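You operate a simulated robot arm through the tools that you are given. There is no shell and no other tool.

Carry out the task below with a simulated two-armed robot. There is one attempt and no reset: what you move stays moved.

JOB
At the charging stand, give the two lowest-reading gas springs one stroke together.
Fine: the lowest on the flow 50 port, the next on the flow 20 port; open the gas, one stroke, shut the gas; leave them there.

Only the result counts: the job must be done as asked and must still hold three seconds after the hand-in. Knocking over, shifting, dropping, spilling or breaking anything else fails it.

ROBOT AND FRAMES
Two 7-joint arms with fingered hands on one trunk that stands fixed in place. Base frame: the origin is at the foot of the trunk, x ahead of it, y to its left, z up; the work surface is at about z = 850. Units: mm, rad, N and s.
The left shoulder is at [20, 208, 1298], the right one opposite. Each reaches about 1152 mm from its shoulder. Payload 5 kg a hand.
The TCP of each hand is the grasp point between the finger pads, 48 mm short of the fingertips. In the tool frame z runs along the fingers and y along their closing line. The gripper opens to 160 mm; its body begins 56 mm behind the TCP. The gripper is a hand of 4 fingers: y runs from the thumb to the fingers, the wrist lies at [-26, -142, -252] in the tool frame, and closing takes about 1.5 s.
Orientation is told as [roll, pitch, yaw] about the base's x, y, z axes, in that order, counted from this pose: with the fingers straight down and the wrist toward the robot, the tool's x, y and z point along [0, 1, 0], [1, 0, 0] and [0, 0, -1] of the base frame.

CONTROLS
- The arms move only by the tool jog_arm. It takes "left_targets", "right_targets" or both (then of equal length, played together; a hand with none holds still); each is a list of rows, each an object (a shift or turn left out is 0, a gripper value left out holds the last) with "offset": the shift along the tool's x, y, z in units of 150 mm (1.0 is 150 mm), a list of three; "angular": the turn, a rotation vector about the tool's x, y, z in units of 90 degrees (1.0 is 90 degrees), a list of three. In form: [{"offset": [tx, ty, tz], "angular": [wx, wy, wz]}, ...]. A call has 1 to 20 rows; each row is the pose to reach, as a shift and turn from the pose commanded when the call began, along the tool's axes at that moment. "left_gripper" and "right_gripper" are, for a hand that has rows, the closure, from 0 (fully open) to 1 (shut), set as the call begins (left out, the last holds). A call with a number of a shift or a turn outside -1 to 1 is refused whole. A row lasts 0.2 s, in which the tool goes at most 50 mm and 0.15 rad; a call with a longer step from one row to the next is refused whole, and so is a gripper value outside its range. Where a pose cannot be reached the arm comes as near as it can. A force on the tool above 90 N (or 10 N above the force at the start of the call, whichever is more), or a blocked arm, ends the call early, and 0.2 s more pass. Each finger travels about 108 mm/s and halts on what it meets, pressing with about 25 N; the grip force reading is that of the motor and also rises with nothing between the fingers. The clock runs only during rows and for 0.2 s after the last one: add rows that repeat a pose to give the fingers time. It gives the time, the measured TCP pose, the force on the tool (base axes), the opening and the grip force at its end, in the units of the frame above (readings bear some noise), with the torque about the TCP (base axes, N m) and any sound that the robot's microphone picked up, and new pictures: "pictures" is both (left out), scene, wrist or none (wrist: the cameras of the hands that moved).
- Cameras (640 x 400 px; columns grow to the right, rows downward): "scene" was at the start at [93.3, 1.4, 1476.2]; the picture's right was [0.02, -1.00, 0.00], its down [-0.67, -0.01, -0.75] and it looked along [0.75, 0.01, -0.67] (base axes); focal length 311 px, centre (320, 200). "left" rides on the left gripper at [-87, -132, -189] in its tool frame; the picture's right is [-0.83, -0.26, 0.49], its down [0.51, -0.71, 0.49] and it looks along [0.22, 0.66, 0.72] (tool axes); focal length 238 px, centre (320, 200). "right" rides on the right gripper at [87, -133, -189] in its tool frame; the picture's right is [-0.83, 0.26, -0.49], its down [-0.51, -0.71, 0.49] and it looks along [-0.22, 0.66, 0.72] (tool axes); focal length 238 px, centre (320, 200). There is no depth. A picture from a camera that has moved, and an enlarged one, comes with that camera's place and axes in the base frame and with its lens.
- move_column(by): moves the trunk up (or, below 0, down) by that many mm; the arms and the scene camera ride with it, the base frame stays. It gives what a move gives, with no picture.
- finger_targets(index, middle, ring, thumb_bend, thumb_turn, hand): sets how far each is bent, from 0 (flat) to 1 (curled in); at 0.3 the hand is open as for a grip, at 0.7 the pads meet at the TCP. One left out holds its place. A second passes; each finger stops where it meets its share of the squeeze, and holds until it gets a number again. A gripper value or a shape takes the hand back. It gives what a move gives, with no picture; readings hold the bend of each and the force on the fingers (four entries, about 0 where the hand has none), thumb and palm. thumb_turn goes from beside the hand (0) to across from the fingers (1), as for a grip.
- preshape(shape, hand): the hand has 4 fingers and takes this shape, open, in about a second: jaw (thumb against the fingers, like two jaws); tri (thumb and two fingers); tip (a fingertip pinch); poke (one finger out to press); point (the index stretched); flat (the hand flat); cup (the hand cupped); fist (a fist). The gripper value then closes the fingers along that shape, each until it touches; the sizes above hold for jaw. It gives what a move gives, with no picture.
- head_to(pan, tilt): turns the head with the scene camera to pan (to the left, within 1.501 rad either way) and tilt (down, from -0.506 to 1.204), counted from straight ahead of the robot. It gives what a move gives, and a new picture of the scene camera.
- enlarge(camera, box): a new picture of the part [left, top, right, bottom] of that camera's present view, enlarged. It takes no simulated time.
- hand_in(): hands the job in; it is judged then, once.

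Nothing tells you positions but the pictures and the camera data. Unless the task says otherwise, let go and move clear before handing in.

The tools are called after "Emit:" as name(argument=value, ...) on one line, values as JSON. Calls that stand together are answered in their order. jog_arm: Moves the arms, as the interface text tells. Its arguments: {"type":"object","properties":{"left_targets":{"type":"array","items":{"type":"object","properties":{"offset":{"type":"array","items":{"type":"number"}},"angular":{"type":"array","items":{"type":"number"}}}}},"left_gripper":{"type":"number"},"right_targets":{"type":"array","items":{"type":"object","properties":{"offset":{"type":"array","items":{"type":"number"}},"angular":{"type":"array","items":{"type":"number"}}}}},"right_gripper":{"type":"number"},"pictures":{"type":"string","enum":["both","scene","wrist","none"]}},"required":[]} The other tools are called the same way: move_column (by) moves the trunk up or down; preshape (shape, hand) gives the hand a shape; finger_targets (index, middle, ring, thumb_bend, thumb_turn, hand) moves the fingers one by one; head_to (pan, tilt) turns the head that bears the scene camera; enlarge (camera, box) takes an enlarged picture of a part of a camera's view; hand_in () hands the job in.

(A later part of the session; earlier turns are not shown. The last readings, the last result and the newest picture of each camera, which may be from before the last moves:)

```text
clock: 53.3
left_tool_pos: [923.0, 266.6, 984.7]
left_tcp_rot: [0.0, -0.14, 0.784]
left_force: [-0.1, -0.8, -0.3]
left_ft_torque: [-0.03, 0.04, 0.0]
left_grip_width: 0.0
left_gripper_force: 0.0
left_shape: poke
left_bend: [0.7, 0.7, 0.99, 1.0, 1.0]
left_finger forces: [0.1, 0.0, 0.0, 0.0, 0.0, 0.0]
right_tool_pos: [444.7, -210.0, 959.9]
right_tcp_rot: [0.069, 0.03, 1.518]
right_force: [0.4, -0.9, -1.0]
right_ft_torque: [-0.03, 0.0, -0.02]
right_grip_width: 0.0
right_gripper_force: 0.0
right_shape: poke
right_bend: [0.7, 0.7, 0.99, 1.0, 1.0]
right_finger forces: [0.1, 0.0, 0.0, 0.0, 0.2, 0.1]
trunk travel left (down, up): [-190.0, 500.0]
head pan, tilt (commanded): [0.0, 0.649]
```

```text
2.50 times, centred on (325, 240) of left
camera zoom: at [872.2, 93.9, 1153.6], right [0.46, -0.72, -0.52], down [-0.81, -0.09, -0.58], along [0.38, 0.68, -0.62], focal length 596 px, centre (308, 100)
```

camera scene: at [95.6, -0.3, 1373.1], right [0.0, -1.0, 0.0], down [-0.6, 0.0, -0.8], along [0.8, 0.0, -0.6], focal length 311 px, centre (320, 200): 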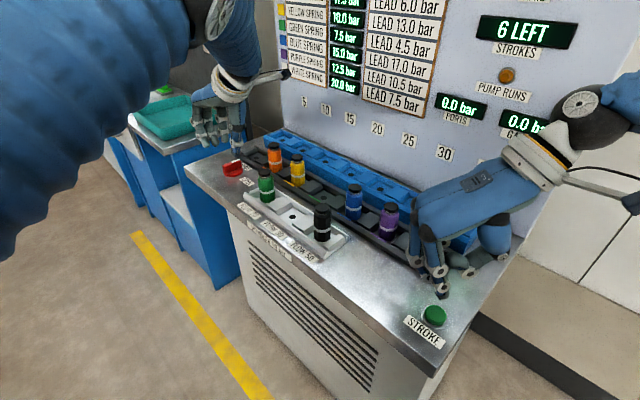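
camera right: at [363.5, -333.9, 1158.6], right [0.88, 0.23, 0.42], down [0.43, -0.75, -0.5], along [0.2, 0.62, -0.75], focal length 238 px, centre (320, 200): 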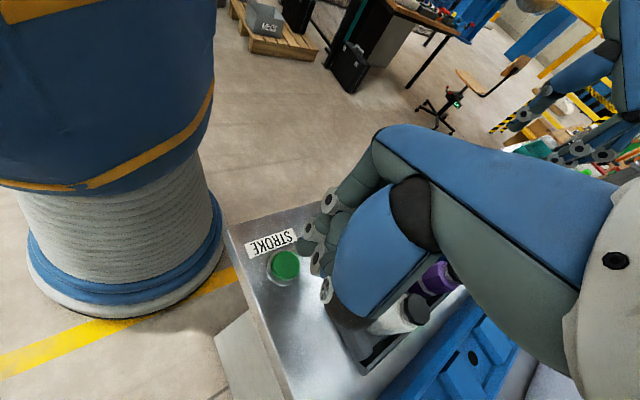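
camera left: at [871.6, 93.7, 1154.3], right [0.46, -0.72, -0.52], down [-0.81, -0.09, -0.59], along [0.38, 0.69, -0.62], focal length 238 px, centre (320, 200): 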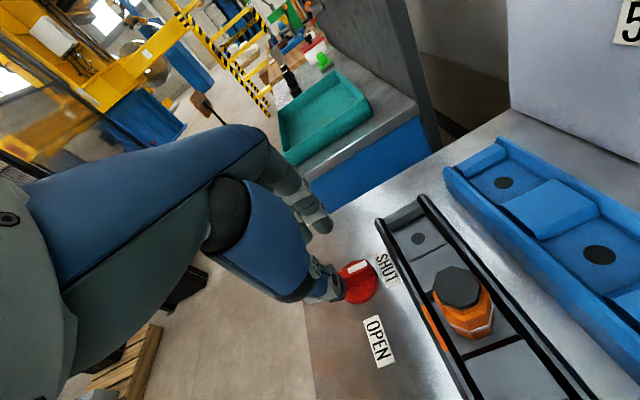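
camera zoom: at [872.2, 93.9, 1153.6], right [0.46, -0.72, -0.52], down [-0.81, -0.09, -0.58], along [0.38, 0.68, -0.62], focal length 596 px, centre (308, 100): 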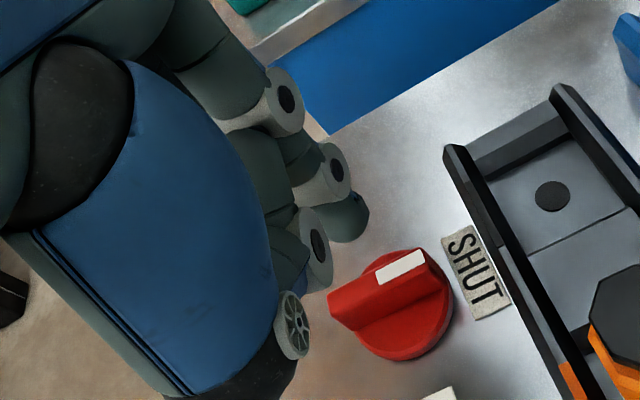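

In this shape index and middle are both out, so I'll curl the middle on both hands, leaving only the index. Then I straighten the left hand to a plain yaw‑0 pose (better reach) with the index to be placed behind the bar's pointer end.

Emit:
finger_targets(hand="left", index=0.7, middle=1.0, ring=1.0, thumb_bend=1.0)

Emit:
finger_targets(hand="right", index=0.7, middle=1.0, ring=1.0, thumb_bend=1.0)

Emit:
jog_arm(left_targets=[{"offset": [0, 0, 0], "angular": [0.0445, 0, 0]}, {"offset": [0, 0, 0], "angular": [0.0889, 0, 0]}, {"offset": [0, 0, 0], "angular": [0.0889, 0, 0]}], pictures="none")

Emit:
jog_arm(left_targets=[{"offset": [-0.013, 0.048, 0], "angular": [0, 0, 0.085]}, {"offset": [-0.026, 0.096, 0], "angular": [0, 0, 0.17]}, {"offset": [-0.039, 0.144, 0], "angular": [0, 0, 0.255]}, {"offset": [-0.052, 0.193, 0], "angular": [0, 0, 0.34]}, {"offset": [-0.065, 0.241, 0], "angular": [0, 0, 0.42]}, {"offset": [-0.077, 0.289, 0], "angular": [0, 0, 0.5]}, {"offset": [-0.077, 0.289, 0], "angular": [0, 0, 0.5]}], pictures="both")

Emit:
enlarge(camera="scene", box=[190, 90, 290, 190])

Emit:
enlarge(camera="left", box=[250, 160, 400, 320])

```text
clock: 54.3
left_tool_pos: [922.5, 265.9, 984.9]
left_tcp_rot: [0.0, -0.14, 0.785]
left_force: [0.3, 0.2, -0.3]
left_ft_torque: [0.02, 0.01, 0.01]
left_grip_width: 48.9
left_gripper_force: 0.1
left_shape: fingers
left_bend: [0.26, 0.92, 1.0, 1.0, 1.0]
left_finger forces: [0.0, 0.1, 0.0, 0.0, 0.1, 0.0]
right_tool_pos: [444.8, -209.1, 960.2]
right_tcp_rot: [0.072, 0.031, 1.518]
right_force: [0.2, 0.2, -0.1]
right_ft_torque: [-0.01, 0.04, -0.01]
right_grip_width: 0.0
right_gripper_force: 0.0
right_shape: poke
right_bend: [0.7, 0.7, 0.99, 1.0, 1.0]
right_finger forces: [0.0, 0.0, 0.1, 0.1, 0.0, 0.0]
trunk travel left (down, up): [-190.0, 500.0]
head pan, tilt (commanded): [0.0, 0.649]
```

```text
clock: 55.3
left_tool_pos: [922.6, 265.8, 984.9]
left_tcp_rot: [-0.001, -0.14, 0.786]
left_force: [0.6, 0.5, -0.8]
left_ft_torque: [0.01, -0.01, 0.01]
left_grip_width: 48.8
left_gripper_force: 0.0
left_shape: fingers
left_bend: [0.26, 0.92, 1.0, 1.0, 1.0]
left_finger forces: [0.1, 0.0, 0.1, 0.0, 0.1, 0.0]
right_tool_pos: [444.6, -209.4, 960.8]
right_tcp_rot: [0.068, 0.029, 1.519]
right_force: [-0.5, 0.5, 0.3]
right_ft_torque: [-0.01, 0.04, 0.0]
right_grip_width: 49.0
right_gripper_force: 0.1
right_shape: fingers
right_bend: [0.26, 0.92, 1.0, 1.0, 1.0]
right_finger forces: [0.0, 0.1, 0.0, 0.0, 0.0, 0.1]
trunk travel left (down, up): [-190.0, 500.0]
head pan, tilt (commanded): [0.0, 0.649]
```

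```text
clock: 56.1
left_tool_pos: [923.4, 266.0, 984.9]
left_tcp_rot: [0.0, 0.0, 0.784]
left_force: [0.2, -0.7, 0.0]
left_ft_torque: [-0.04, 0.0, -0.01]
left_grip_width: 48.7
left_gripper_force: 0.0
left_shape: fingers
left_bend: [0.26, 0.92, 1.0, 1.0, 1.0]
left_finger forces: [0.0, 0.0, 0.1, 0.1, 0.0, 0.1]
right_tool_pos: [443.3, -210.7, 960.1]
right_tcp_rot: [0.069, 0.029, 1.518]
right_force: [-1.3, 0.3, 0.6]
right_ft_torque: [0.02, 0.01, -0.02]
right_grip_width: 48.7
right_gripper_force: 0.0
right_shape: fingers
right_bend: [0.26, 0.92, 1.0, 1.0, 1.0]
right_finger forces: [0.0, 0.0, 0.0, 0.0, 0.0, 0.0]
trunk travel left (down, up): [-190.0, 500.0]
head pan, tilt (commanded): [0.0, 0.649]
```

```text
clock: 57.7
left_tool_pos: [961.9, 288.4, 985.3]
left_tcp_rot: [0.001, 0.001, 0.0]
left_force: [0.4, 0.0, 0.2]
left_ft_torque: [0.05, 0.0, 0.0]
left_grip_width: 48.7
left_gripper_force: 0.0
left_shape: fingers
left_bend: [0.26, 0.92, 1.0, 1.0, 1.0]
left_finger forces: [0.1, 0.0, 0.1, 0.0, 0.0, 0.0]
right_tool_pos: [444.2, -210.5, 960.8]
right_tcp_rot: [0.07, 0.031, 1.518]
right_force: [0.4, -0.5, 0.5]
right_ft_torque: [0.06, -0.01, -0.02]
right_grip_width: 49.0
right_gripper_force: 0.0
right_shape: fingers
right_bend: [0.26, 0.92, 1.0, 1.0, 1.0]
right_finger forces: [0.0, 0.0, 0.0, 0.0, 0.0, 0.0]
trunk travel left (down, up): [-190.0, 500.0]
head pan, tilt (commanded): [0.0, 0.649]
camera scene: at [96.3, -0.7, 1373.0], right [0.0, -1.0, 0.0], down [-0.6, 0.0, -0.8], along [0.8, 0.0, -0.6], focal length 311 px, centre (320, 200)
camera left: at [828.2, 201.8, 1174.9], right [-0.26, -0.83, -0.49], down [-0.71, 0.51, -0.49], along [0.66, 0.22, -0.72], focal length 238 px, centre (320, 200)
```

scene: 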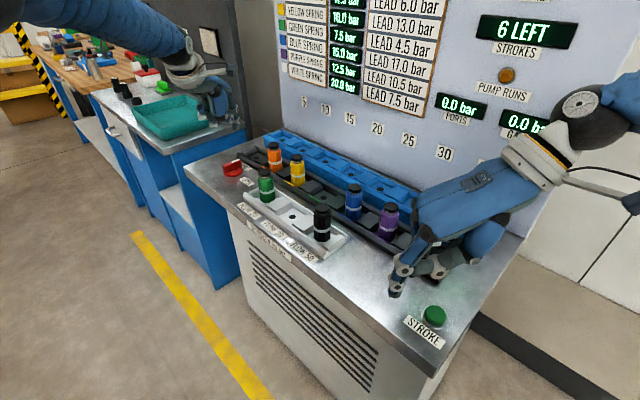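
left: 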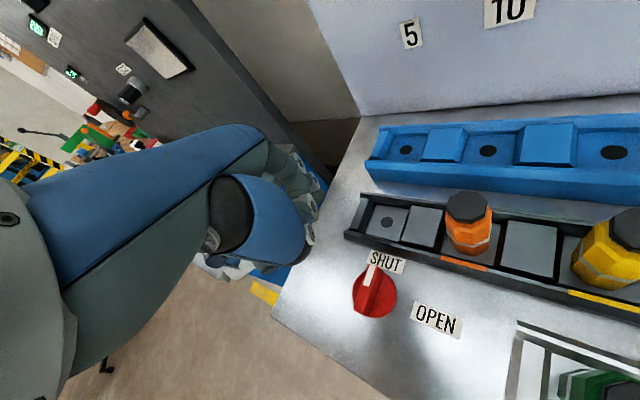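

```text
4.00 times, centred on (240, 140) of scene
camera zoom: at [96.3, -0.7, 1373.0], right [0.0, -1.0, 0.0], down [-0.6, 0.0, -0.8], along [0.8, 0.0, -0.6], focal length 1245 px, centre (640, 440)
```

zoom: 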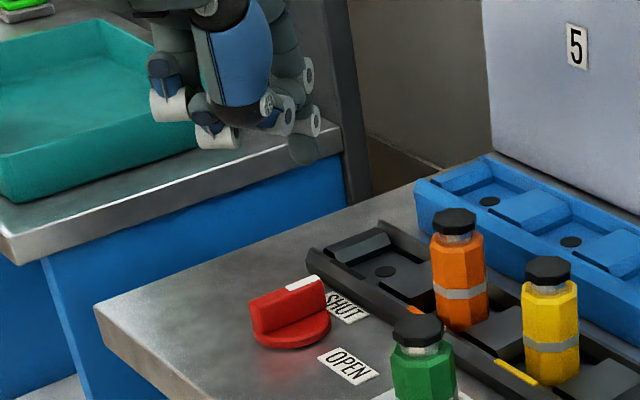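

```text
2.50 times, centred on (325, 240) of left
camera zoom: at [828.2, 201.8, 1174.9], right [-0.26, -0.83, -0.49], down [-0.71, 0.51, -0.49], along [0.66, 0.22, -0.72], focal length 596 px, centre (308, 100)
```

zoom: 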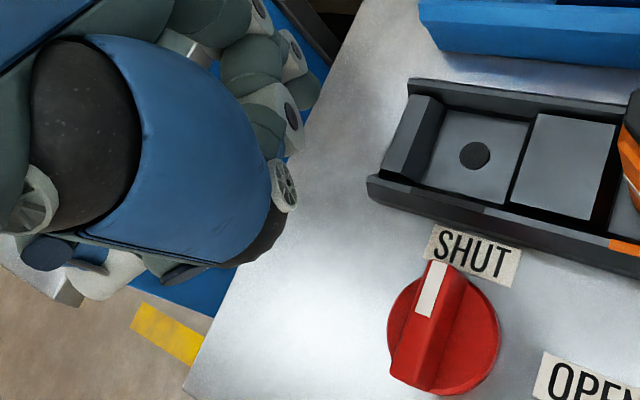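

Setting the middle made the index swing out (it read 0.26, the curled thumb seems in its way). I'll try turning the thumb to the side so the index can stand alone.

Emit:
finger_targets(hand="left", thumb_turn=0.0, thumb_bend=0.6, index=0.6, middle=1.0, ring=1.0)

Emit:
enlarge(camera="scene", box=[190, 70, 290, 170])

Emit:
enlarge(camera="left", box=[220, 140, 420, 320])

```text
clock: 58.7
left_tool_pos: [960.8, 288.7, 985.3]
left_tcp_rot: [0.0, 0.0, -0.001]
left_force: [-0.9, 0.1, 0.3]
left_ft_torque: [0.04, 0.01, 0.03]
left_grip_width: 170.9
left_gripper_force: 0.1
left_shape: fingers
left_bend: [0.6, 1.0, 1.0, 0.6, 0.0]
left_finger forces: [0.1, 0.0, 0.0, 0.1, 0.0, 0.1]
right_tool_pos: [444.9, -210.1, 960.9]
right_tcp_rot: [0.07, 0.029, 1.518]
right_force: [-0.4, -0.8, -0.5]
right_ft_torque: [0.01, 0.0, 0.02]
right_grip_width: 48.5
right_gripper_force: 0.1
right_shape: fingers
right_bend: [0.26, 0.92, 1.0, 1.0, 1.0]
right_finger forces: [0.1, 0.0, 0.1, 0.0, 0.0, 0.1]
trunk travel left (down, up): [-190.0, 500.0]
head pan, tilt (commanded): [0.0, 0.649]
```

```text
4.00 times, centred on (240, 120) of scene
camera zoom: at [96.5, 0.0, 1373.0], right [0.0, -1.0, 0.0], down [-0.6, 0.0, -0.8], along [0.8, 0.0, -0.6], focal length 1245 px, centre (640, 520)
```

zoom: 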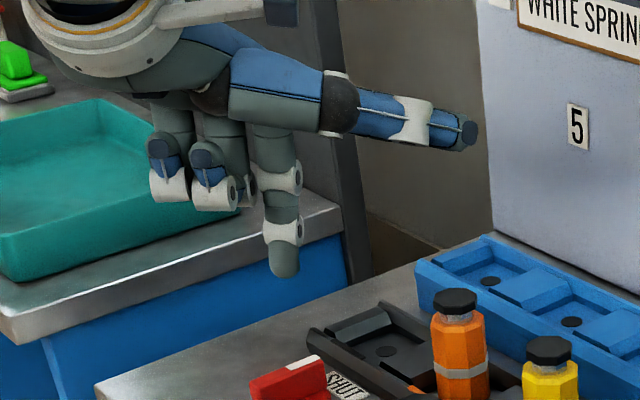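

```text
2.22 times, centred on (320, 230) of left
camera zoom: at [828.4, 202.6, 1174.5], right [-0.26, -0.83, -0.49], down [-0.71, 0.51, -0.49], along [0.66, 0.22, -0.72], focal length 530 px, centre (320, 133)
```

zoom: 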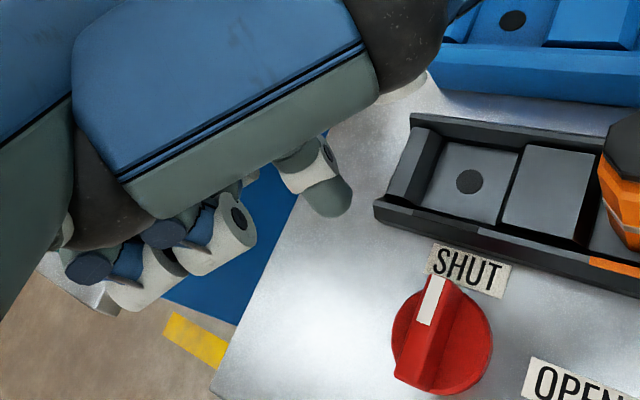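

The thumb is now out to the side and the index alone points straight down. I'll bring the index tip to just behind the pointer end of the bar, stopping with the tip just above bar height to verify.

Emit:
jog_arm(left_targets=[{"offset": [0, -0.1, 0.05]}, {"offset": [0, -0.203, 0.15]}, {"offset": [0, -0.203, 0.28]}, {"offset": [0, -0.203, 0.28]}])

Emit:
enlarge(camera="scene", box=[195, 110, 285, 190])

Emit:
enlarge(camera="left", box=[260, 160, 440, 320])

```text
clock: 59.7
left_tool_pos: [931.9, 289.6, 943.4]
left_tcp_rot: [-0.001, 0.0, -0.001]
left_force: [-0.1, 1.0, 0.1]
left_ft_torque: [0.04, -0.03, 0.03]
left_grip_width: 170.8
left_gripper_force: 0.1
left_shape: fingers
left_bend: [0.6, 1.0, 1.0, 0.6, 0.0]
left_finger forces: [0.0, 0.1, 0.1, 0.0, 0.0, 0.1]
right_tool_pos: [443.2, -210.7, 961.3]
right_tcp_rot: [0.069, 0.03, 1.518]
right_force: [0.3, 0.1, 0.9]
right_ft_torque: [0.02, -0.05, -0.02]
right_grip_width: 48.3
right_gripper_force: 0.0
right_shape: fingers
right_bend: [0.26, 0.92, 1.0, 1.0, 1.0]
right_finger forces: [0.1, 0.0, 0.0, 0.1, 0.1, 0.0]
trunk travel left (down, up): [-190.0, 500.0]
head pan, tilt (commanded): [0.0, 0.649]
camera scene: at [95.9, -0.1, 1373.1], right [0.0, -1.0, 0.0], down [-0.6, 0.0, -0.8], along [0.8, 0.0, -0.6], focal length 311 px, centre (320, 200)
camera left: at [797.7, 202.3, 1132.8], right [-0.26, -0.83, -0.49], down [-0.71, 0.51, -0.49], along [0.66, 0.22, -0.72], focal length 238 px, centre (320, 200)
```

scene: 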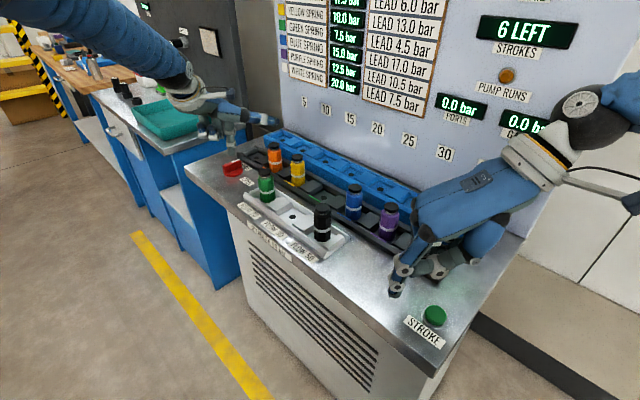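
left: 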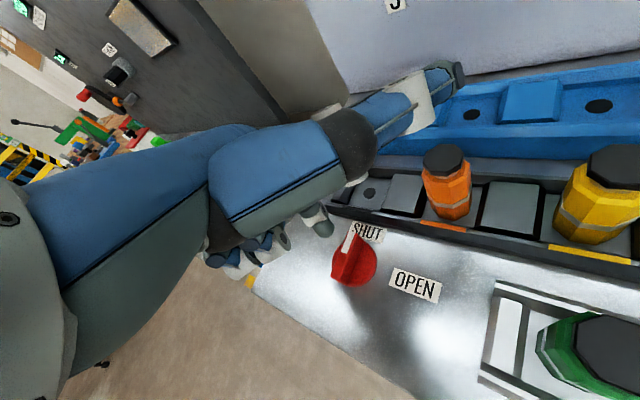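

```text
5.00 times, centred on (240, 150) of scene
camera zoom: at [95.9, -0.1, 1373.1], right [0.0, -1.0, 0.0], down [-0.6, 0.0, -0.8], along [0.8, 0.0, -0.6], focal length 1556 px, centre (720, 450)
```

zoom: 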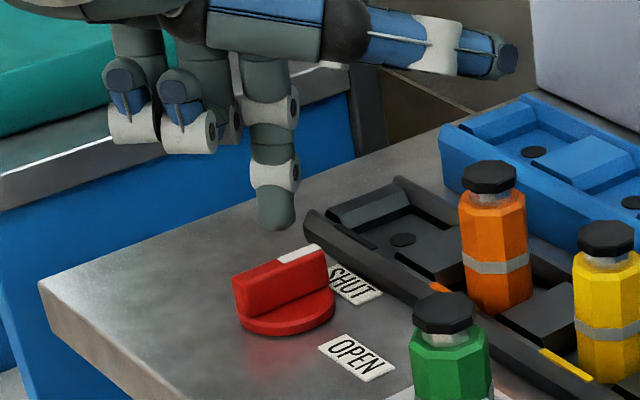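

```text
2.50 times, centred on (350, 240) of left
camera zoom: at [797.7, 202.3, 1132.8], right [-0.26, -0.83, -0.49], down [-0.71, 0.51, -0.49], along [0.66, 0.22, -0.72], focal length 596 px, centre (245, 100)
```

zoom: 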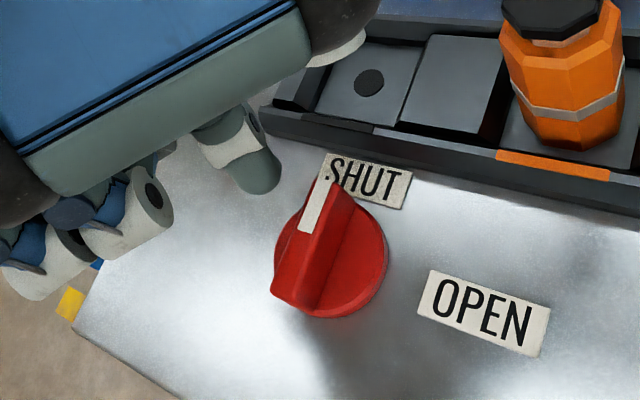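

Prediction and pictures agree: the index tip is behind the bar's pointer end with a few mm of gap. Lowering so the tip sits beside the bar (tip end z≈866).

Emit:
jog_arm(left_targets=[{"offset": [0.013, 0.013, 0.07]}, {"offset": [0.013, 0.013, 0.14]}, {"offset": [0.013, 0.013, 0.207]}, {"offset": [0.013, 0.013, 0.207]}])

Emit:
enlarge(camera="scene", box=[195, 110, 285, 190])

Emit:
enlarge(camera="left", box=[260, 160, 440, 320])

```text
clock: 60.7
left_tool_pos: [933.9, 290.5, 911.3]
left_tcp_rot: [-0.001, -0.001, -0.001]
left_force: [-0.6, 0.0, -0.5]
left_ft_torque: [0.01, -0.03, -0.02]
left_grip_width: 170.9
left_gripper_force: 0.0
left_shape: fingers
left_bend: [0.6, 1.0, 1.0, 0.6, 0.0]
left_finger forces: [0.1, 0.0, 0.0, 0.1, 0.0, 0.0]
right_tool_pos: [443.0, -209.2, 960.6]
right_tcp_rot: [0.071, 0.032, 1.518]
right_force: [0.5, -0.2, -0.5]
right_ft_torque: [0.0, 0.0, 0.0]
right_grip_width: 48.3
right_gripper_force: 0.1
right_shape: fingers
right_bend: [0.26, 0.92, 1.0, 1.0, 1.0]
right_finger forces: [0.0, 0.0, 0.0, 0.1, 0.1, 0.0]
trunk travel left (down, up): [-190.0, 500.0]
head pan, tilt (commanded): [0.0, 0.649]
camera scene: at [96.2, -0.2, 1373.0], right [0.0, -1.0, 0.0], down [-0.6, 0.0, -0.8], along [0.8, 0.0, -0.6], focal length 311 px, centre (320, 200)
camera left: at [799.7, 204.2, 1101.6], right [-0.26, -0.83, -0.49], down [-0.71, 0.51, -0.49], along [0.66, 0.22, -0.72], focal length 238 px, centre (320, 200)
```

scene: 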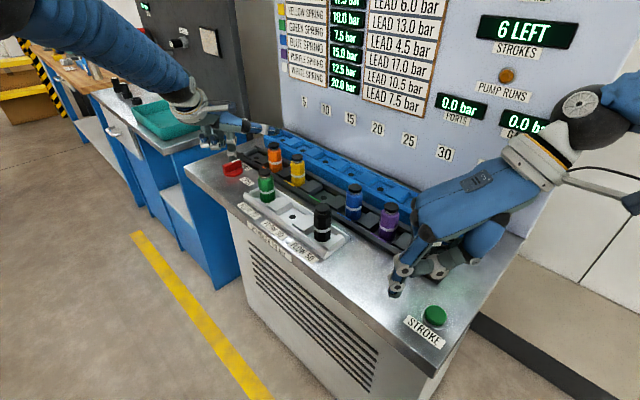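
left: 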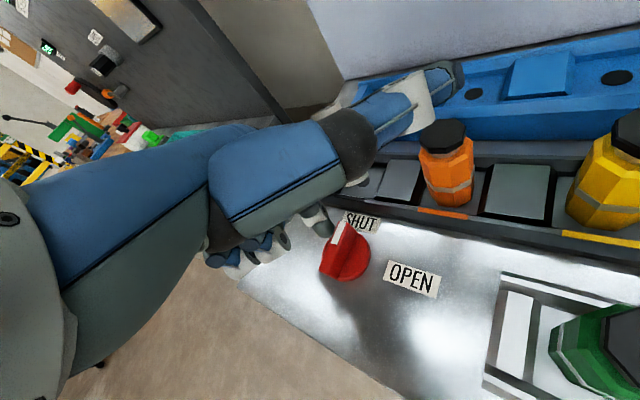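

```text
5.00 times, centred on (240, 150) of scene
camera zoom: at [96.2, -0.2, 1373.0], right [0.0, -1.0, 0.0], down [-0.6, 0.0, -0.8], along [0.8, 0.0, -0.6], focal length 1556 px, centre (720, 450)
```

zoom: 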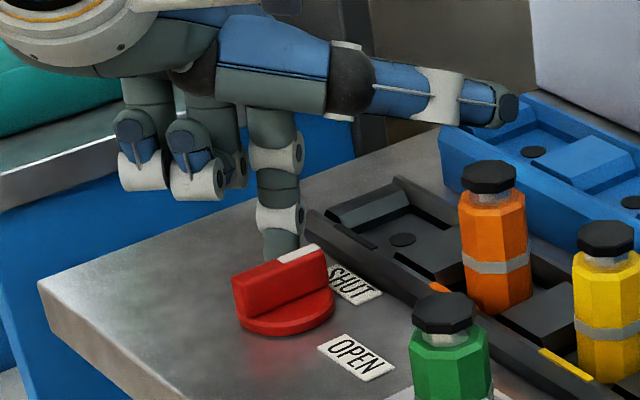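

```text
2.50 times, centred on (350, 240) of left
camera zoom: at [799.7, 204.2, 1101.6], right [-0.26, -0.83, -0.49], down [-0.71, 0.51, -0.49], along [0.66, 0.22, -0.72], focal length 596 px, centre (245, 100)
```

zoom: 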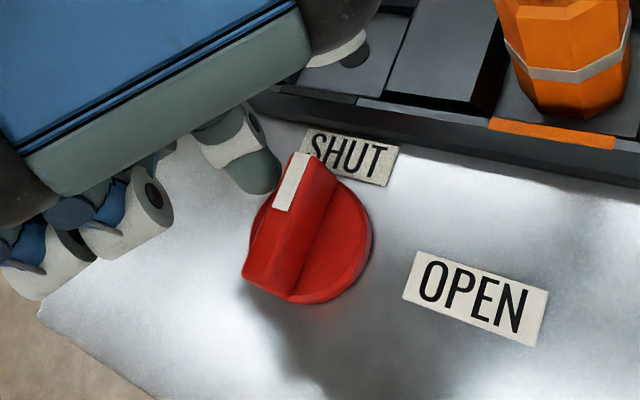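

The finger sits right behind the pointer end. Now pushing the pointer round clockwise about the knob axis, first to about the halfway point.

Emit:
jog_arm(left_targets=[{"offset": [-0.04, -0.045, 0]}, {"offset": [-0.07, -0.0807, 0]}, {"offset": [-0.09, -0.086, 0]}, {"offset": [-0.11, -0.092, 0]}, {"offset": [-0.128, -0.102, 0]}, {"offset": [-0.1447, -0.1133, 0]}, {"offset": [-0.16, -0.128, 0]}, {"offset": [-0.1733, -0.1427, 0]}, {"offset": [-0.1733, -0.1427, 0]}])

Emit:
enlarge(camera="scene", box=[195, 110, 285, 190])

Emit:
enlarge(camera="left", box=[260, 160, 440, 320])

```text
clock: 62.7
left_tool_pos: [912.4, 263.6, 911.7]
left_tcp_rot: [0.001, -0.001, -0.001]
left_force: [5.0, -2.4, 2.2]
left_ft_torque: [-0.16, -0.36, -0.09]
left_grip_width: 171.7
left_gripper_force: 4.1
left_shape: fingers
left_bend: [0.57, 1.0, 1.0, 0.6, 0.0]
left_finger forces: [7.9, 0.1, 0.0, 0.0, 0.0, 0.0]
right_tool_pos: [444.9, -210.0, 959.6]
right_tcp_rot: [0.069, 0.031, 1.518]
right_force: [0.5, 0.2, 0.3]
right_ft_torque: [0.04, 0.01, -0.03]
right_grip_width: 48.5
right_gripper_force: 0.1
right_shape: fingers
right_bend: [0.26, 0.92, 1.0, 1.0, 1.0]
right_finger forces: [0.0, 0.0, 0.0, 0.0, 0.0, 0.0]
trunk travel left (down, up): [-190.0, 500.0]
head pan, tilt (commanded): [0.0, 0.649]
camera scene: at [96.7, -0.3, 1373.0], right [0.0, -1.0, 0.0], down [-0.61, 0.0, -0.8], along [0.8, 0.0, -0.61], focal length 311 px, centre (320, 200)
camera left: at [778.9, 177.6, 1101.7], right [-0.26, -0.83, -0.49], down [-0.71, 0.51, -0.49], along [0.66, 0.22, -0.72], focal length 238 px, centre (320, 200)
```

scene: 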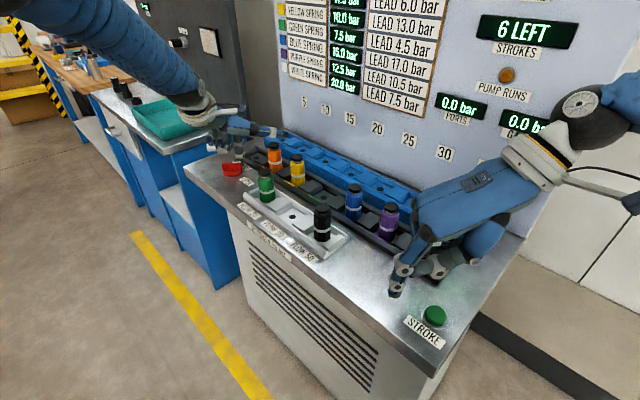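
left: 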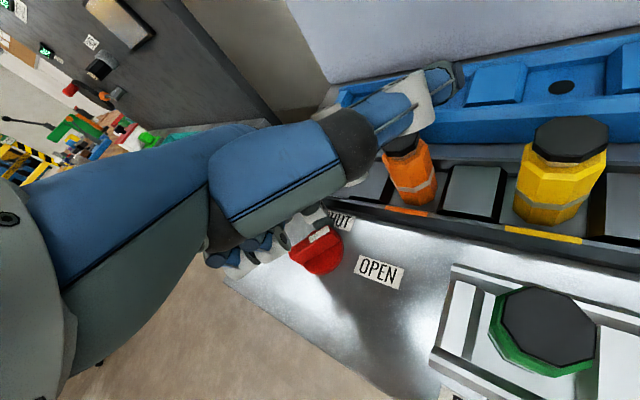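

```text
5.00 times, centred on (240, 150) of scene
camera zoom: at [96.7, -0.3, 1373.0], right [0.0, -1.0, 0.0], down [-0.61, 0.0, -0.8], along [0.8, 0.0, -0.61], focal length 1556 px, centre (720, 450)
```

zoom: 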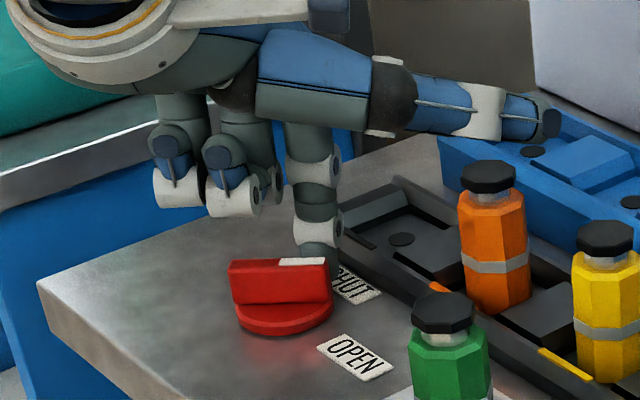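

```text
2.50 times, centred on (350, 240) of left
camera zoom: at [778.9, 177.6, 1101.7], right [-0.26, -0.83, -0.49], down [-0.71, 0.51, -0.49], along [0.66, 0.22, -0.72], focal length 596 px, centre (245, 100)
```

zoom: 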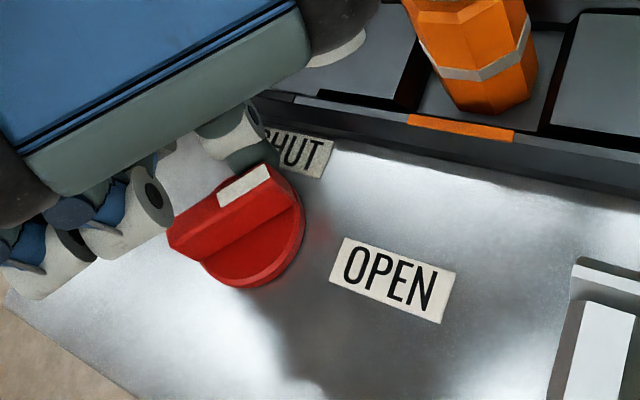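

The knob is turning nicely (index force 8 N). Continuing the arc toward OPEN.

Emit:
jog_arm(left_targets=[{"offset": [-0.011, -0.018, 0]}, {"offset": [-0.02, -0.036, 0]}, {"offset": [-0.026, -0.056, 0]}, {"offset": [-0.03, -0.076, 0]}, {"offset": [-0.03, -0.096, 0]}, {"offset": [-0.0287, -0.1167, 0]}, {"offset": [-0.0227, -0.1433, 0]}, {"offset": [-0.0227, -0.1433, 0]}])

Emit:
enlarge(camera="scene", box=[195, 110, 285, 190])

Emit:
enlarge(camera="left", box=[240, 160, 420, 320])

Emit:
enlarge(camera="scene", box=[430, 0, 580, 140])

```text
clock: 64.5
left_tool_pos: [891.8, 258.3, 912.3]
left_tcp_rot: [0.0, 0.001, 0.0]
left_force: [12.0, -15.8, 2.7]
left_ft_torque: [-0.9, -0.8, -0.8]
left_grip_width: 171.4
left_gripper_force: 12.0
left_shape: fingers
left_bend: [0.51, 1.0, 1.0, 0.6, 0.0]
left_finger forces: [23.6, 0.0, 0.1, 0.0, 0.0, 0.0]
right_tool_pos: [443.2, -211.4, 959.8]
right_tcp_rot: [0.069, 0.028, 1.519]
right_force: [0.3, 0.1, -0.1]
right_ft_torque: [0.01, 0.01, 0.02]
right_grip_width: 48.3
right_gripper_force: 0.0
right_shape: fingers
right_bend: [0.26, 0.92, 1.0, 1.0, 1.0]
right_finger forces: [0.1, 0.0, 0.1, 0.0, 0.1, 0.0]
trunk travel left (down, up): [-190.0, 500.0]
head pan, tilt (commanded): [0.0, 0.649]
camera scene: at [97.2, -1.5, 1372.9], right [0.0, -1.0, 0.0], down [-0.61, 0.0, -0.8], along [0.8, 0.0, -0.61], focal length 311 px, centre (320, 200)
camera left: at [758.0, 173.0, 1101.8], right [-0.26, -0.83, -0.49], down [-0.71, 0.51, -0.49], along [0.66, 0.22, -0.72], focal length 238 px, centre (320, 200)
```

scene: 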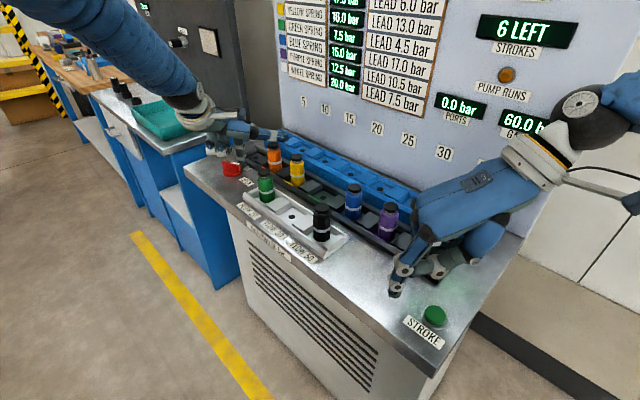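
left: 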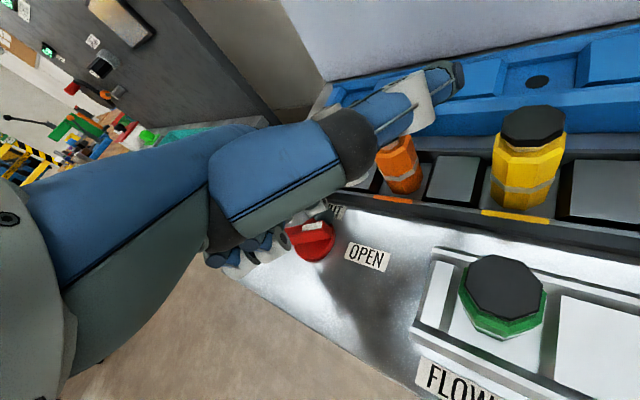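

```text
5.00 times, centred on (240, 150) of scene
camera zoom: at [97.2, -1.5, 1372.9], right [0.0, -1.0, 0.0], down [-0.61, 0.0, -0.8], along [0.8, 0.0, -0.61], focal length 1556 px, centre (720, 450)
```

zoom: 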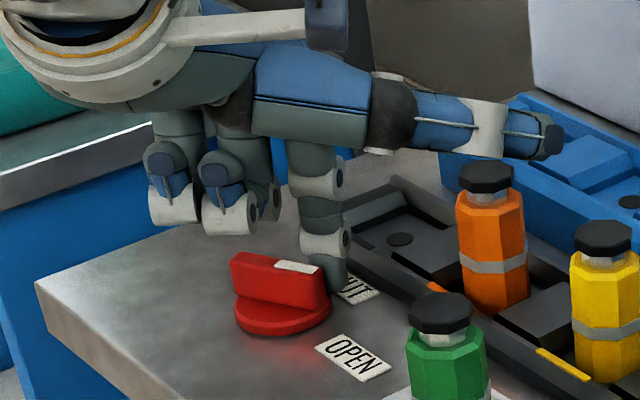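

```text
2.50 times, centred on (330, 240) of left
camera zoom: at [758.0, 173.0, 1101.8], right [-0.26, -0.83, -0.49], down [-0.71, 0.51, -0.49], along [0.66, 0.22, -0.72], focal length 596 px, centre (295, 100)
```

zoom: 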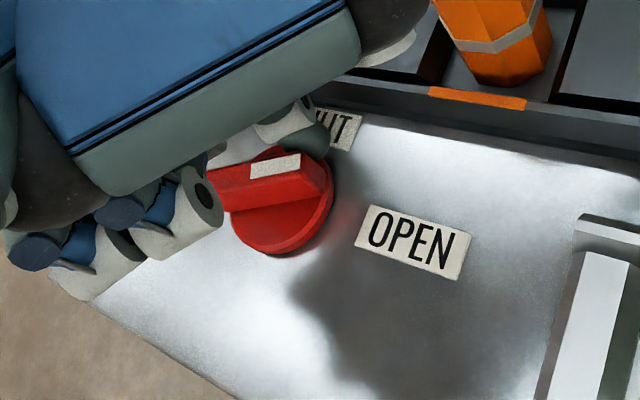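

```text
2.86 times, centred on (505, 70) of scene
camera zoom: at [97.2, -1.5, 1372.9], right [0.0, -1.0, 0.0], down [-0.61, 0.0, -0.8], along [0.8, 0.0, -0.61], focal length 889 px, centre (-209, 571)
```

zoom: 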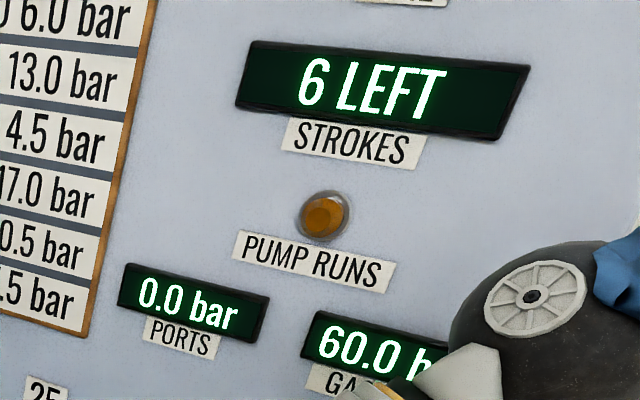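

GAS LINE already reads 60.0 bar, so the gas is open, but the handle is only about 55° round. I'll push it a little further toward the OPEN mark.

Emit:
jog_arm(left_targets=[{"offset": [0, -0.02, 0]}, {"offset": [0, -0.04, 0]}, {"offset": [0.005, -0.06, 0]}, {"offset": [0.01, -0.08, 0]}, {"offset": [0.02, -0.1, 0]}, {"offset": [0.03, -0.115, 0]}, {"offset": [0.04, -0.127, 0]}, {"offset": [0.04, -0.127, 0]}])

Emit:
enlarge(camera="scene", box=[195, 110, 285, 190])

Emit:
enlarge(camera="left", box=[240, 160, 420, 320])

```text
clock: 66.3
left_tool_pos: [872.7, 260.5, 910.6]
left_tcp_rot: [-0.001, 0.0, -0.003]
left_force: [14.3, -36.1, 0.9]
left_ft_torque: [-1.89, -0.72, -2.09]
left_grip_width: 168.3
left_gripper_force: 18.7
left_shape: fingers
left_bend: [0.47, 1.0, 1.0, 0.6, 0.0]
left_finger forces: [38.5, 0.1, 0.0, 0.1, 0.1, 0.1]
right_tool_pos: [444.7, -212.8, 959.6]
right_tcp_rot: [0.071, 0.028, 1.518]
right_force: [0.0, -0.1, -0.5]
right_ft_torque: [0.03, 0.02, 0.0]
right_grip_width: 48.2
right_gripper_force: 0.0
right_shape: fingers
right_bend: [0.26, 0.92, 1.0, 1.0, 1.0]
right_finger forces: [0.0, 0.0, 0.1, 0.0, 0.0, 0.0]
trunk travel left (down, up): [-190.0, 500.0]
head pan, tilt (commanded): [0.0, 0.649]
camera scene: at [97.5, -2.8, 1372.9], right [0.0, -1.0, 0.0], down [-0.61, 0.0, -0.8], along [0.8, 0.0, -0.61], focal length 311 px, centre (320, 200)
camera left: at [738.9, 175.6, 1101.6], right [-0.26, -0.83, -0.48], down [-0.71, 0.51, -0.49], along [0.66, 0.21, -0.72], focal length 238 px, centre (320, 200)
```

scene: 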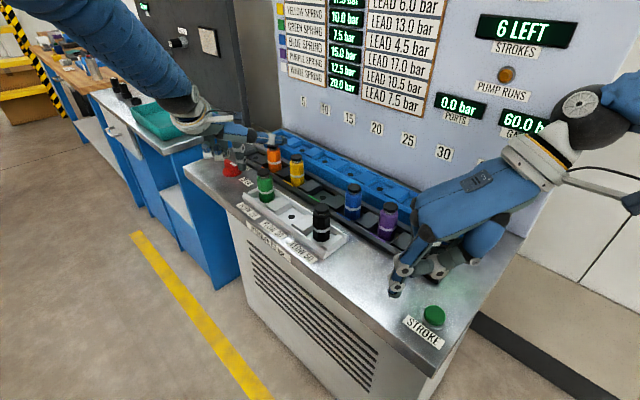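
left: 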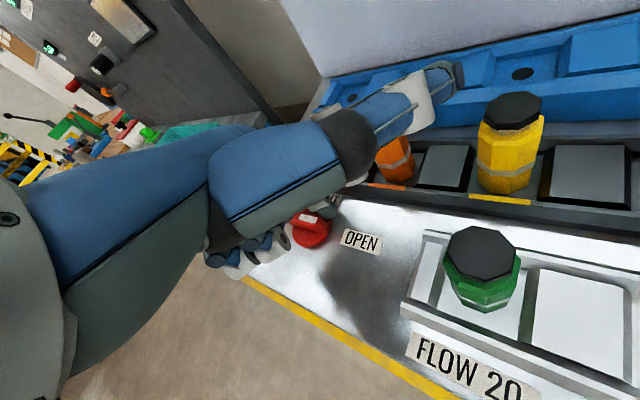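

```text
5.00 times, centred on (240, 150) of scene
camera zoom: at [97.5, -2.8, 1372.9], right [0.0, -1.0, 0.0], down [-0.61, 0.0, -0.8], along [0.8, 0.0, -0.61], focal length 1556 px, centre (720, 450)
```

zoom: 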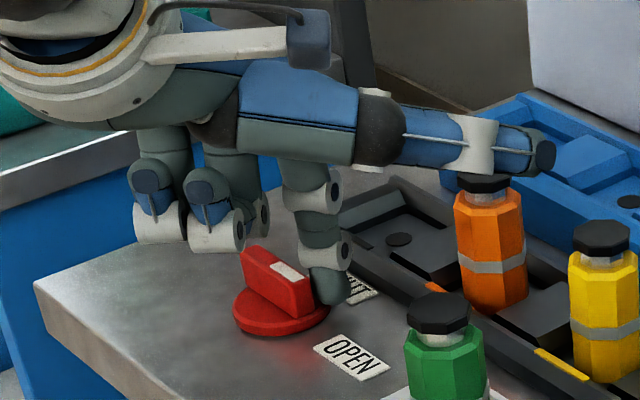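

```text
2.50 times, centred on (330, 240) of left
camera zoom: at [738.9, 175.6, 1101.6], right [-0.26, -0.83, -0.48], down [-0.71, 0.51, -0.49], along [0.66, 0.21, -0.72], focal length 596 px, centre (295, 100)
```

zoom: 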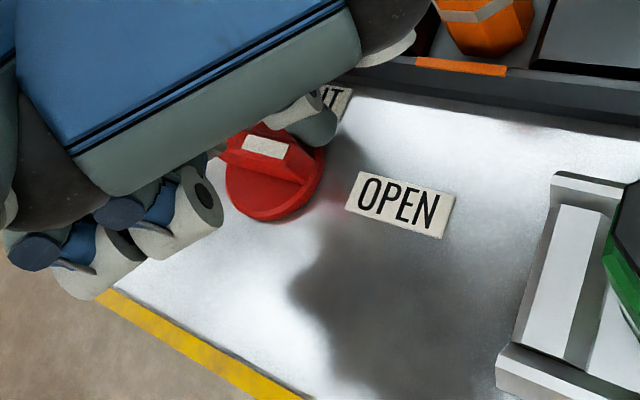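

The handle has turned to roughly −118° and the gas line holds 60 bar. I'll relax and back the finger away from the bar, then lift, and check it stays open.

Emit:
jog_arm(left_targets=[{"offset": [-0.03, 0.03, 0]}, {"offset": [-0.05, 0.08, 0]}, {"offset": [-0.06, 0.15, 0]}, {"offset": [-0.065, 0.22, 0]}, {"offset": [-0.07, 0.26, 0]}, {"offset": [-0.07, 0.26, -0.2]}, {"offset": [-0.07, 0.26, -0.45]}, {"offset": [-0.07, 0.26, -0.45]}])

Emit:
enlarge(camera="scene", box=[195, 110, 285, 190])

Emit:
enlarge(camera="left", box=[240, 160, 420, 320])

Emit:
enlarge(camera="scene", box=[430, 0, 580, 140])

```text
clock: 68.1
left_tool_pos: [911.1, 258.2, 978.0]
left_tcp_rot: [0.001, 0.002, 0.002]
left_force: [0.2, 0.3, 0.9]
left_ft_torque: [-0.03, 0.01, 0.01]
left_grip_width: 171.0
left_gripper_force: 0.2
left_shape: fingers
left_bend: [0.6, 1.0, 1.0, 0.6, 0.0]
left_finger forces: [0.1, 0.0, 0.0, 0.1, 0.1, 0.1]
right_tool_pos: [445.0, -208.7, 960.0]
right_tcp_rot: [0.069, 0.029, 1.518]
right_force: [-0.2, 0.6, 0.0]
right_ft_torque: [-0.05, 0.02, 0.01]
right_grip_width: 48.3
right_gripper_force: 0.1
right_shape: fingers
right_bend: [0.26, 0.92, 1.0, 1.0, 1.0]
right_finger forces: [0.0, 0.0, 0.0, 0.0, 0.0, 0.0]
trunk travel left (down, up): [-190.0, 500.0]
head pan, tilt (commanded): [0.0, 0.649]
camera scene: at [97.0, 0.4, 1372.9], right [0.0, -1.0, 0.0], down [-0.61, 0.0, -0.8], along [0.8, 0.0, -0.61], focal length 311 px, centre (320, 200)
camera left: at [778.3, 171.6, 1168.5], right [-0.26, -0.83, -0.49], down [-0.71, 0.5, -0.49], along [0.65, 0.22, -0.72], focal length 238 px, centre (320, 200)
```

scene: 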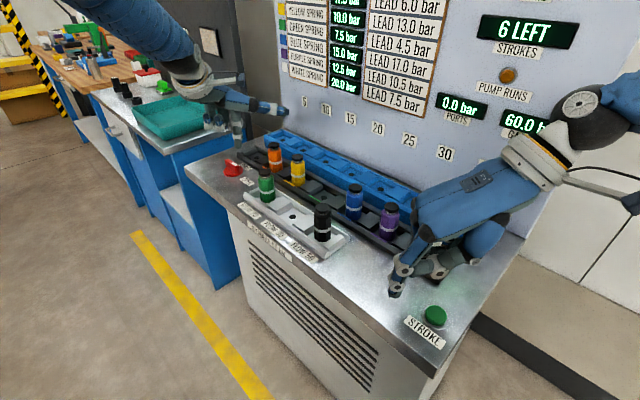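
left: 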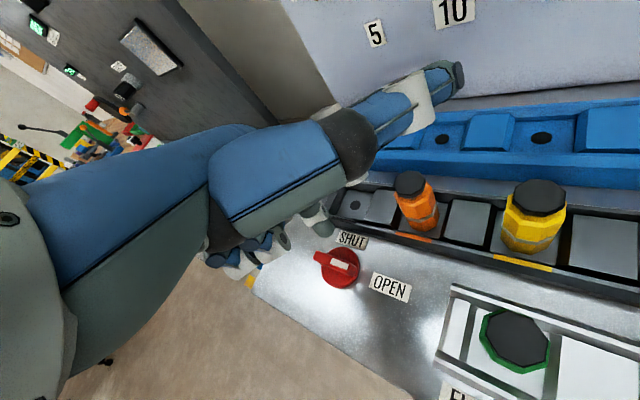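

```text
5.00 times, centred on (240, 150) of scene
camera zoom: at [97.0, 0.4, 1372.9], right [0.0, -1.0, 0.0], down [-0.61, 0.0, -0.8], along [0.8, 0.0, -0.61], focal length 1556 px, centre (720, 450)
```

zoom: 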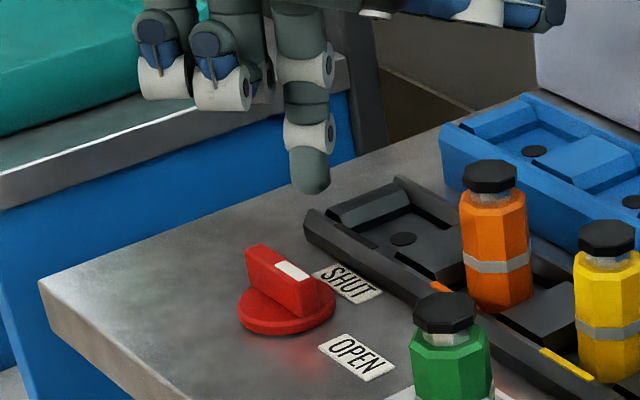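

```text
2.50 times, centred on (330, 240) of left
camera zoom: at [778.3, 171.6, 1168.5], right [-0.26, -0.83, -0.49], down [-0.71, 0.5, -0.49], along [0.65, 0.22, -0.72], focal length 596 px, centre (295, 100)
```

zoom: 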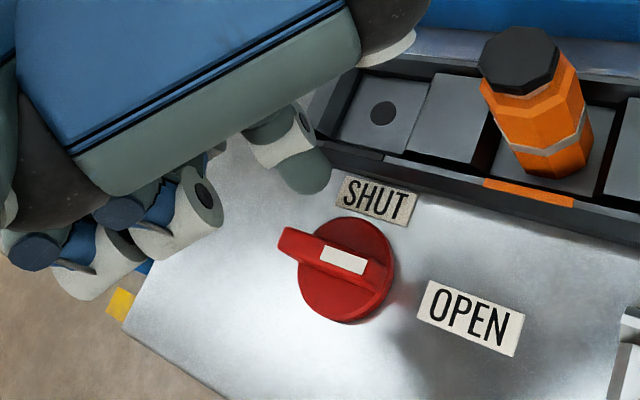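

```text
2.86 times, centred on (505, 70) of scene
camera zoom: at [97.0, 0.4, 1372.9], right [0.0, -1.0, 0.0], down [-0.61, 0.0, -0.8], along [0.8, 0.0, -0.61], focal length 889 px, centre (-209, 571)
```

zoom: 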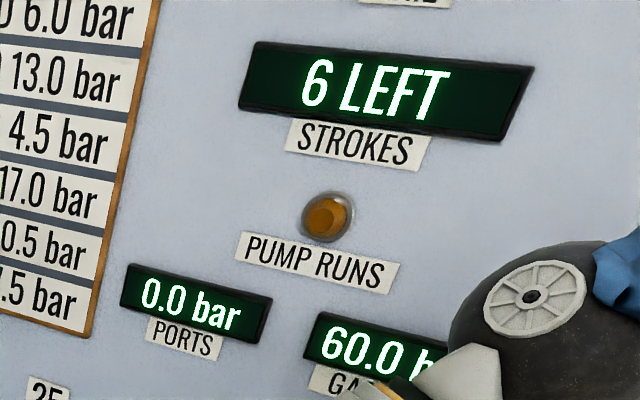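

The pointer now sits exactly on OPEN and the gas line reads 60.0 bar. Next, the right hand: give it the same single-finger shape (thumb aside, index down) and locate its tip over the STROKE button.

Emit:
finger_targets(hand="right", thumb_turn=0.0, thumb_bend=0.6, index=0.6, middle=1.0, ring=1.0)

Emit:
jog_arm(right_targets=[{"offset": [0.03, -0.1, 0]}, {"offset": [0.06, -0.21, 0]}, {"offset": [0.06, -0.21, 0]}])

Emit:
enlarge(camera="right", box=[200, 160, 400, 320])

Emit:
enlarge(camera="scene", box=[380, 220, 500, 350])

```text
clock: 69.1
left_tool_pos: [910.5, 256.0, 979.7]
left_tcp_rot: [-0.002, 0.001, 0.003]
left_force: [-0.3, -0.9, 0.3]
left_ft_torque: [0.02, 0.01, 0.04]
left_grip_width: 171.0
left_gripper_force: 0.1
left_shape: fingers
left_bend: [0.6, 1.0, 1.0, 0.6, 0.0]
left_finger forces: [0.0, 0.1, 0.0, 0.0, 0.0, 0.0]
right_tool_pos: [444.4, -209.5, 960.6]
right_tcp_rot: [0.068, 0.03, 1.519]
right_force: [-0.3, -0.7, 0.0]
right_ft_torque: [-0.02, -0.05, 0.02]
right_grip_width: 170.8
right_gripper_force: 0.1
right_shape: fingers
right_bend: [0.6, 1.0, 1.0, 0.6, 0.0]
right_finger forces: [0.0, 0.1, 0.0, 0.1, 0.0, 0.1]
trunk travel left (down, up): [-190.0, 500.0]
head pan, tilt (commanded): [0.0, 0.649]
```

```text
clock: 69.9
left_tool_pos: [912.3, 257.9, 979.5]
left_tcp_rot: [0.0, 0.0, 0.001]
left_force: [-0.8, 0.2, -0.9]
left_ft_torque: [-0.02, -0.01, 0.0]
left_grip_width: 171.2
left_gripper_force: 0.0
left_shape: fingers
left_bend: [0.6, 1.0, 1.0, 0.6, 0.0]
left_finger forces: [0.0, 0.0, 0.1, 0.0, 0.0, 0.1]
right_tool_pos: [434.2, -241.5, 960.7]
right_tcp_rot: [0.07, 0.029, 1.519]
right_force: [-0.2, -0.1, 0.2]
right_ft_torque: [0.0, 0.0, -0.01]
right_grip_width: 170.5
right_gripper_force: 0.0
right_shape: fingers
right_bend: [0.6, 1.0, 1.0, 0.6, 0.0]
right_finger forces: [0.1, 0.0, 0.1, 0.0, 0.0, 0.0]
trunk travel left (down, up): [-190.0, 500.0]
head pan, tilt (commanded): [0.0, 0.649]
camera scene: at [96.6, 0.2, 1373.0], right [0.0, -1.0, 0.0], down [-0.61, 0.0, -0.8], along [0.8, 0.0, -0.61], focal length 311 px, centre (320, 200)
camera right: at [353.5, -364.1, 1160.0], right [0.88, 0.23, 0.42], down [0.43, -0.75, -0.5], along [0.2, 0.62, -0.76], focal length 238 px, centre (320, 200)
```

scene: 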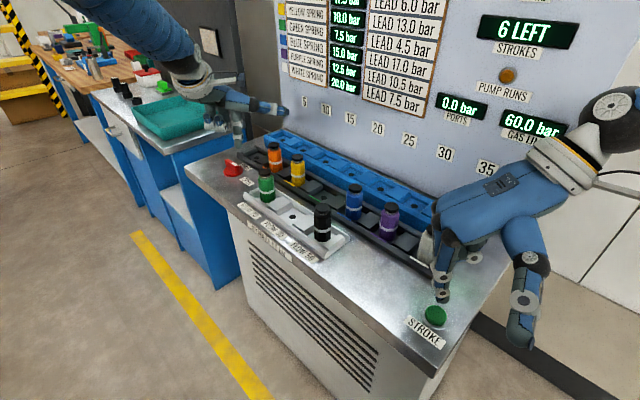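
right: 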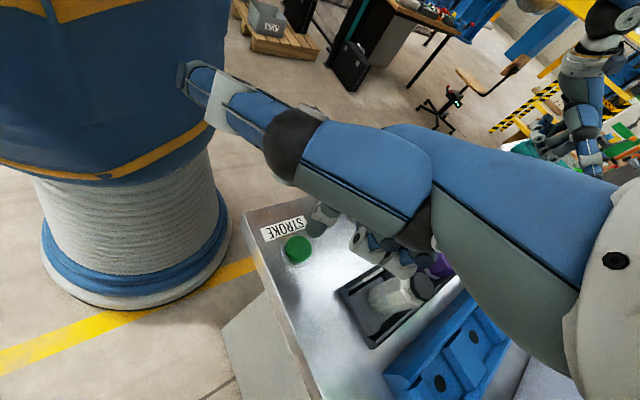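

```text
2.50 times, centred on (300, 240) of right
camera zoom: at [353.5, -364.1, 1160.0], right [0.88, 0.23, 0.42], down [0.43, -0.75, -0.5], along [0.2, 0.62, -0.76], focal length 596 px, centre (370, 100)
```

zoom: 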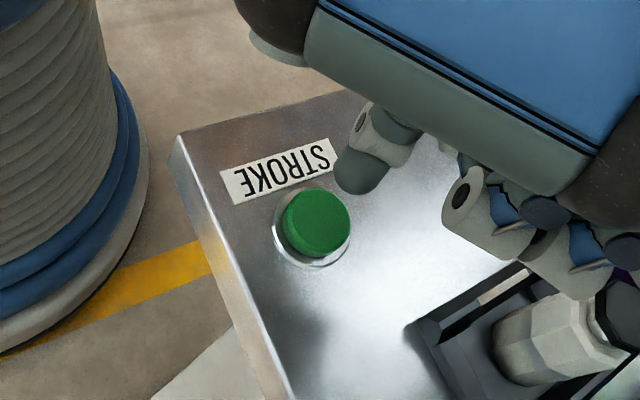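

```text
3.08 times, centred on (440, 285) of scene
camera zoom: at [96.6, 0.2, 1373.0], right [0.0, -1.0, 0.0], down [-0.61, 0.0, -0.8], along [0.8, 0.0, -0.61], focal length 958 px, centre (-49, -62)
```

zoom: 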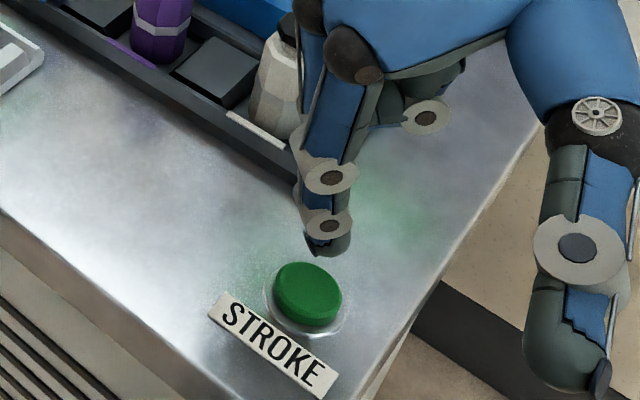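

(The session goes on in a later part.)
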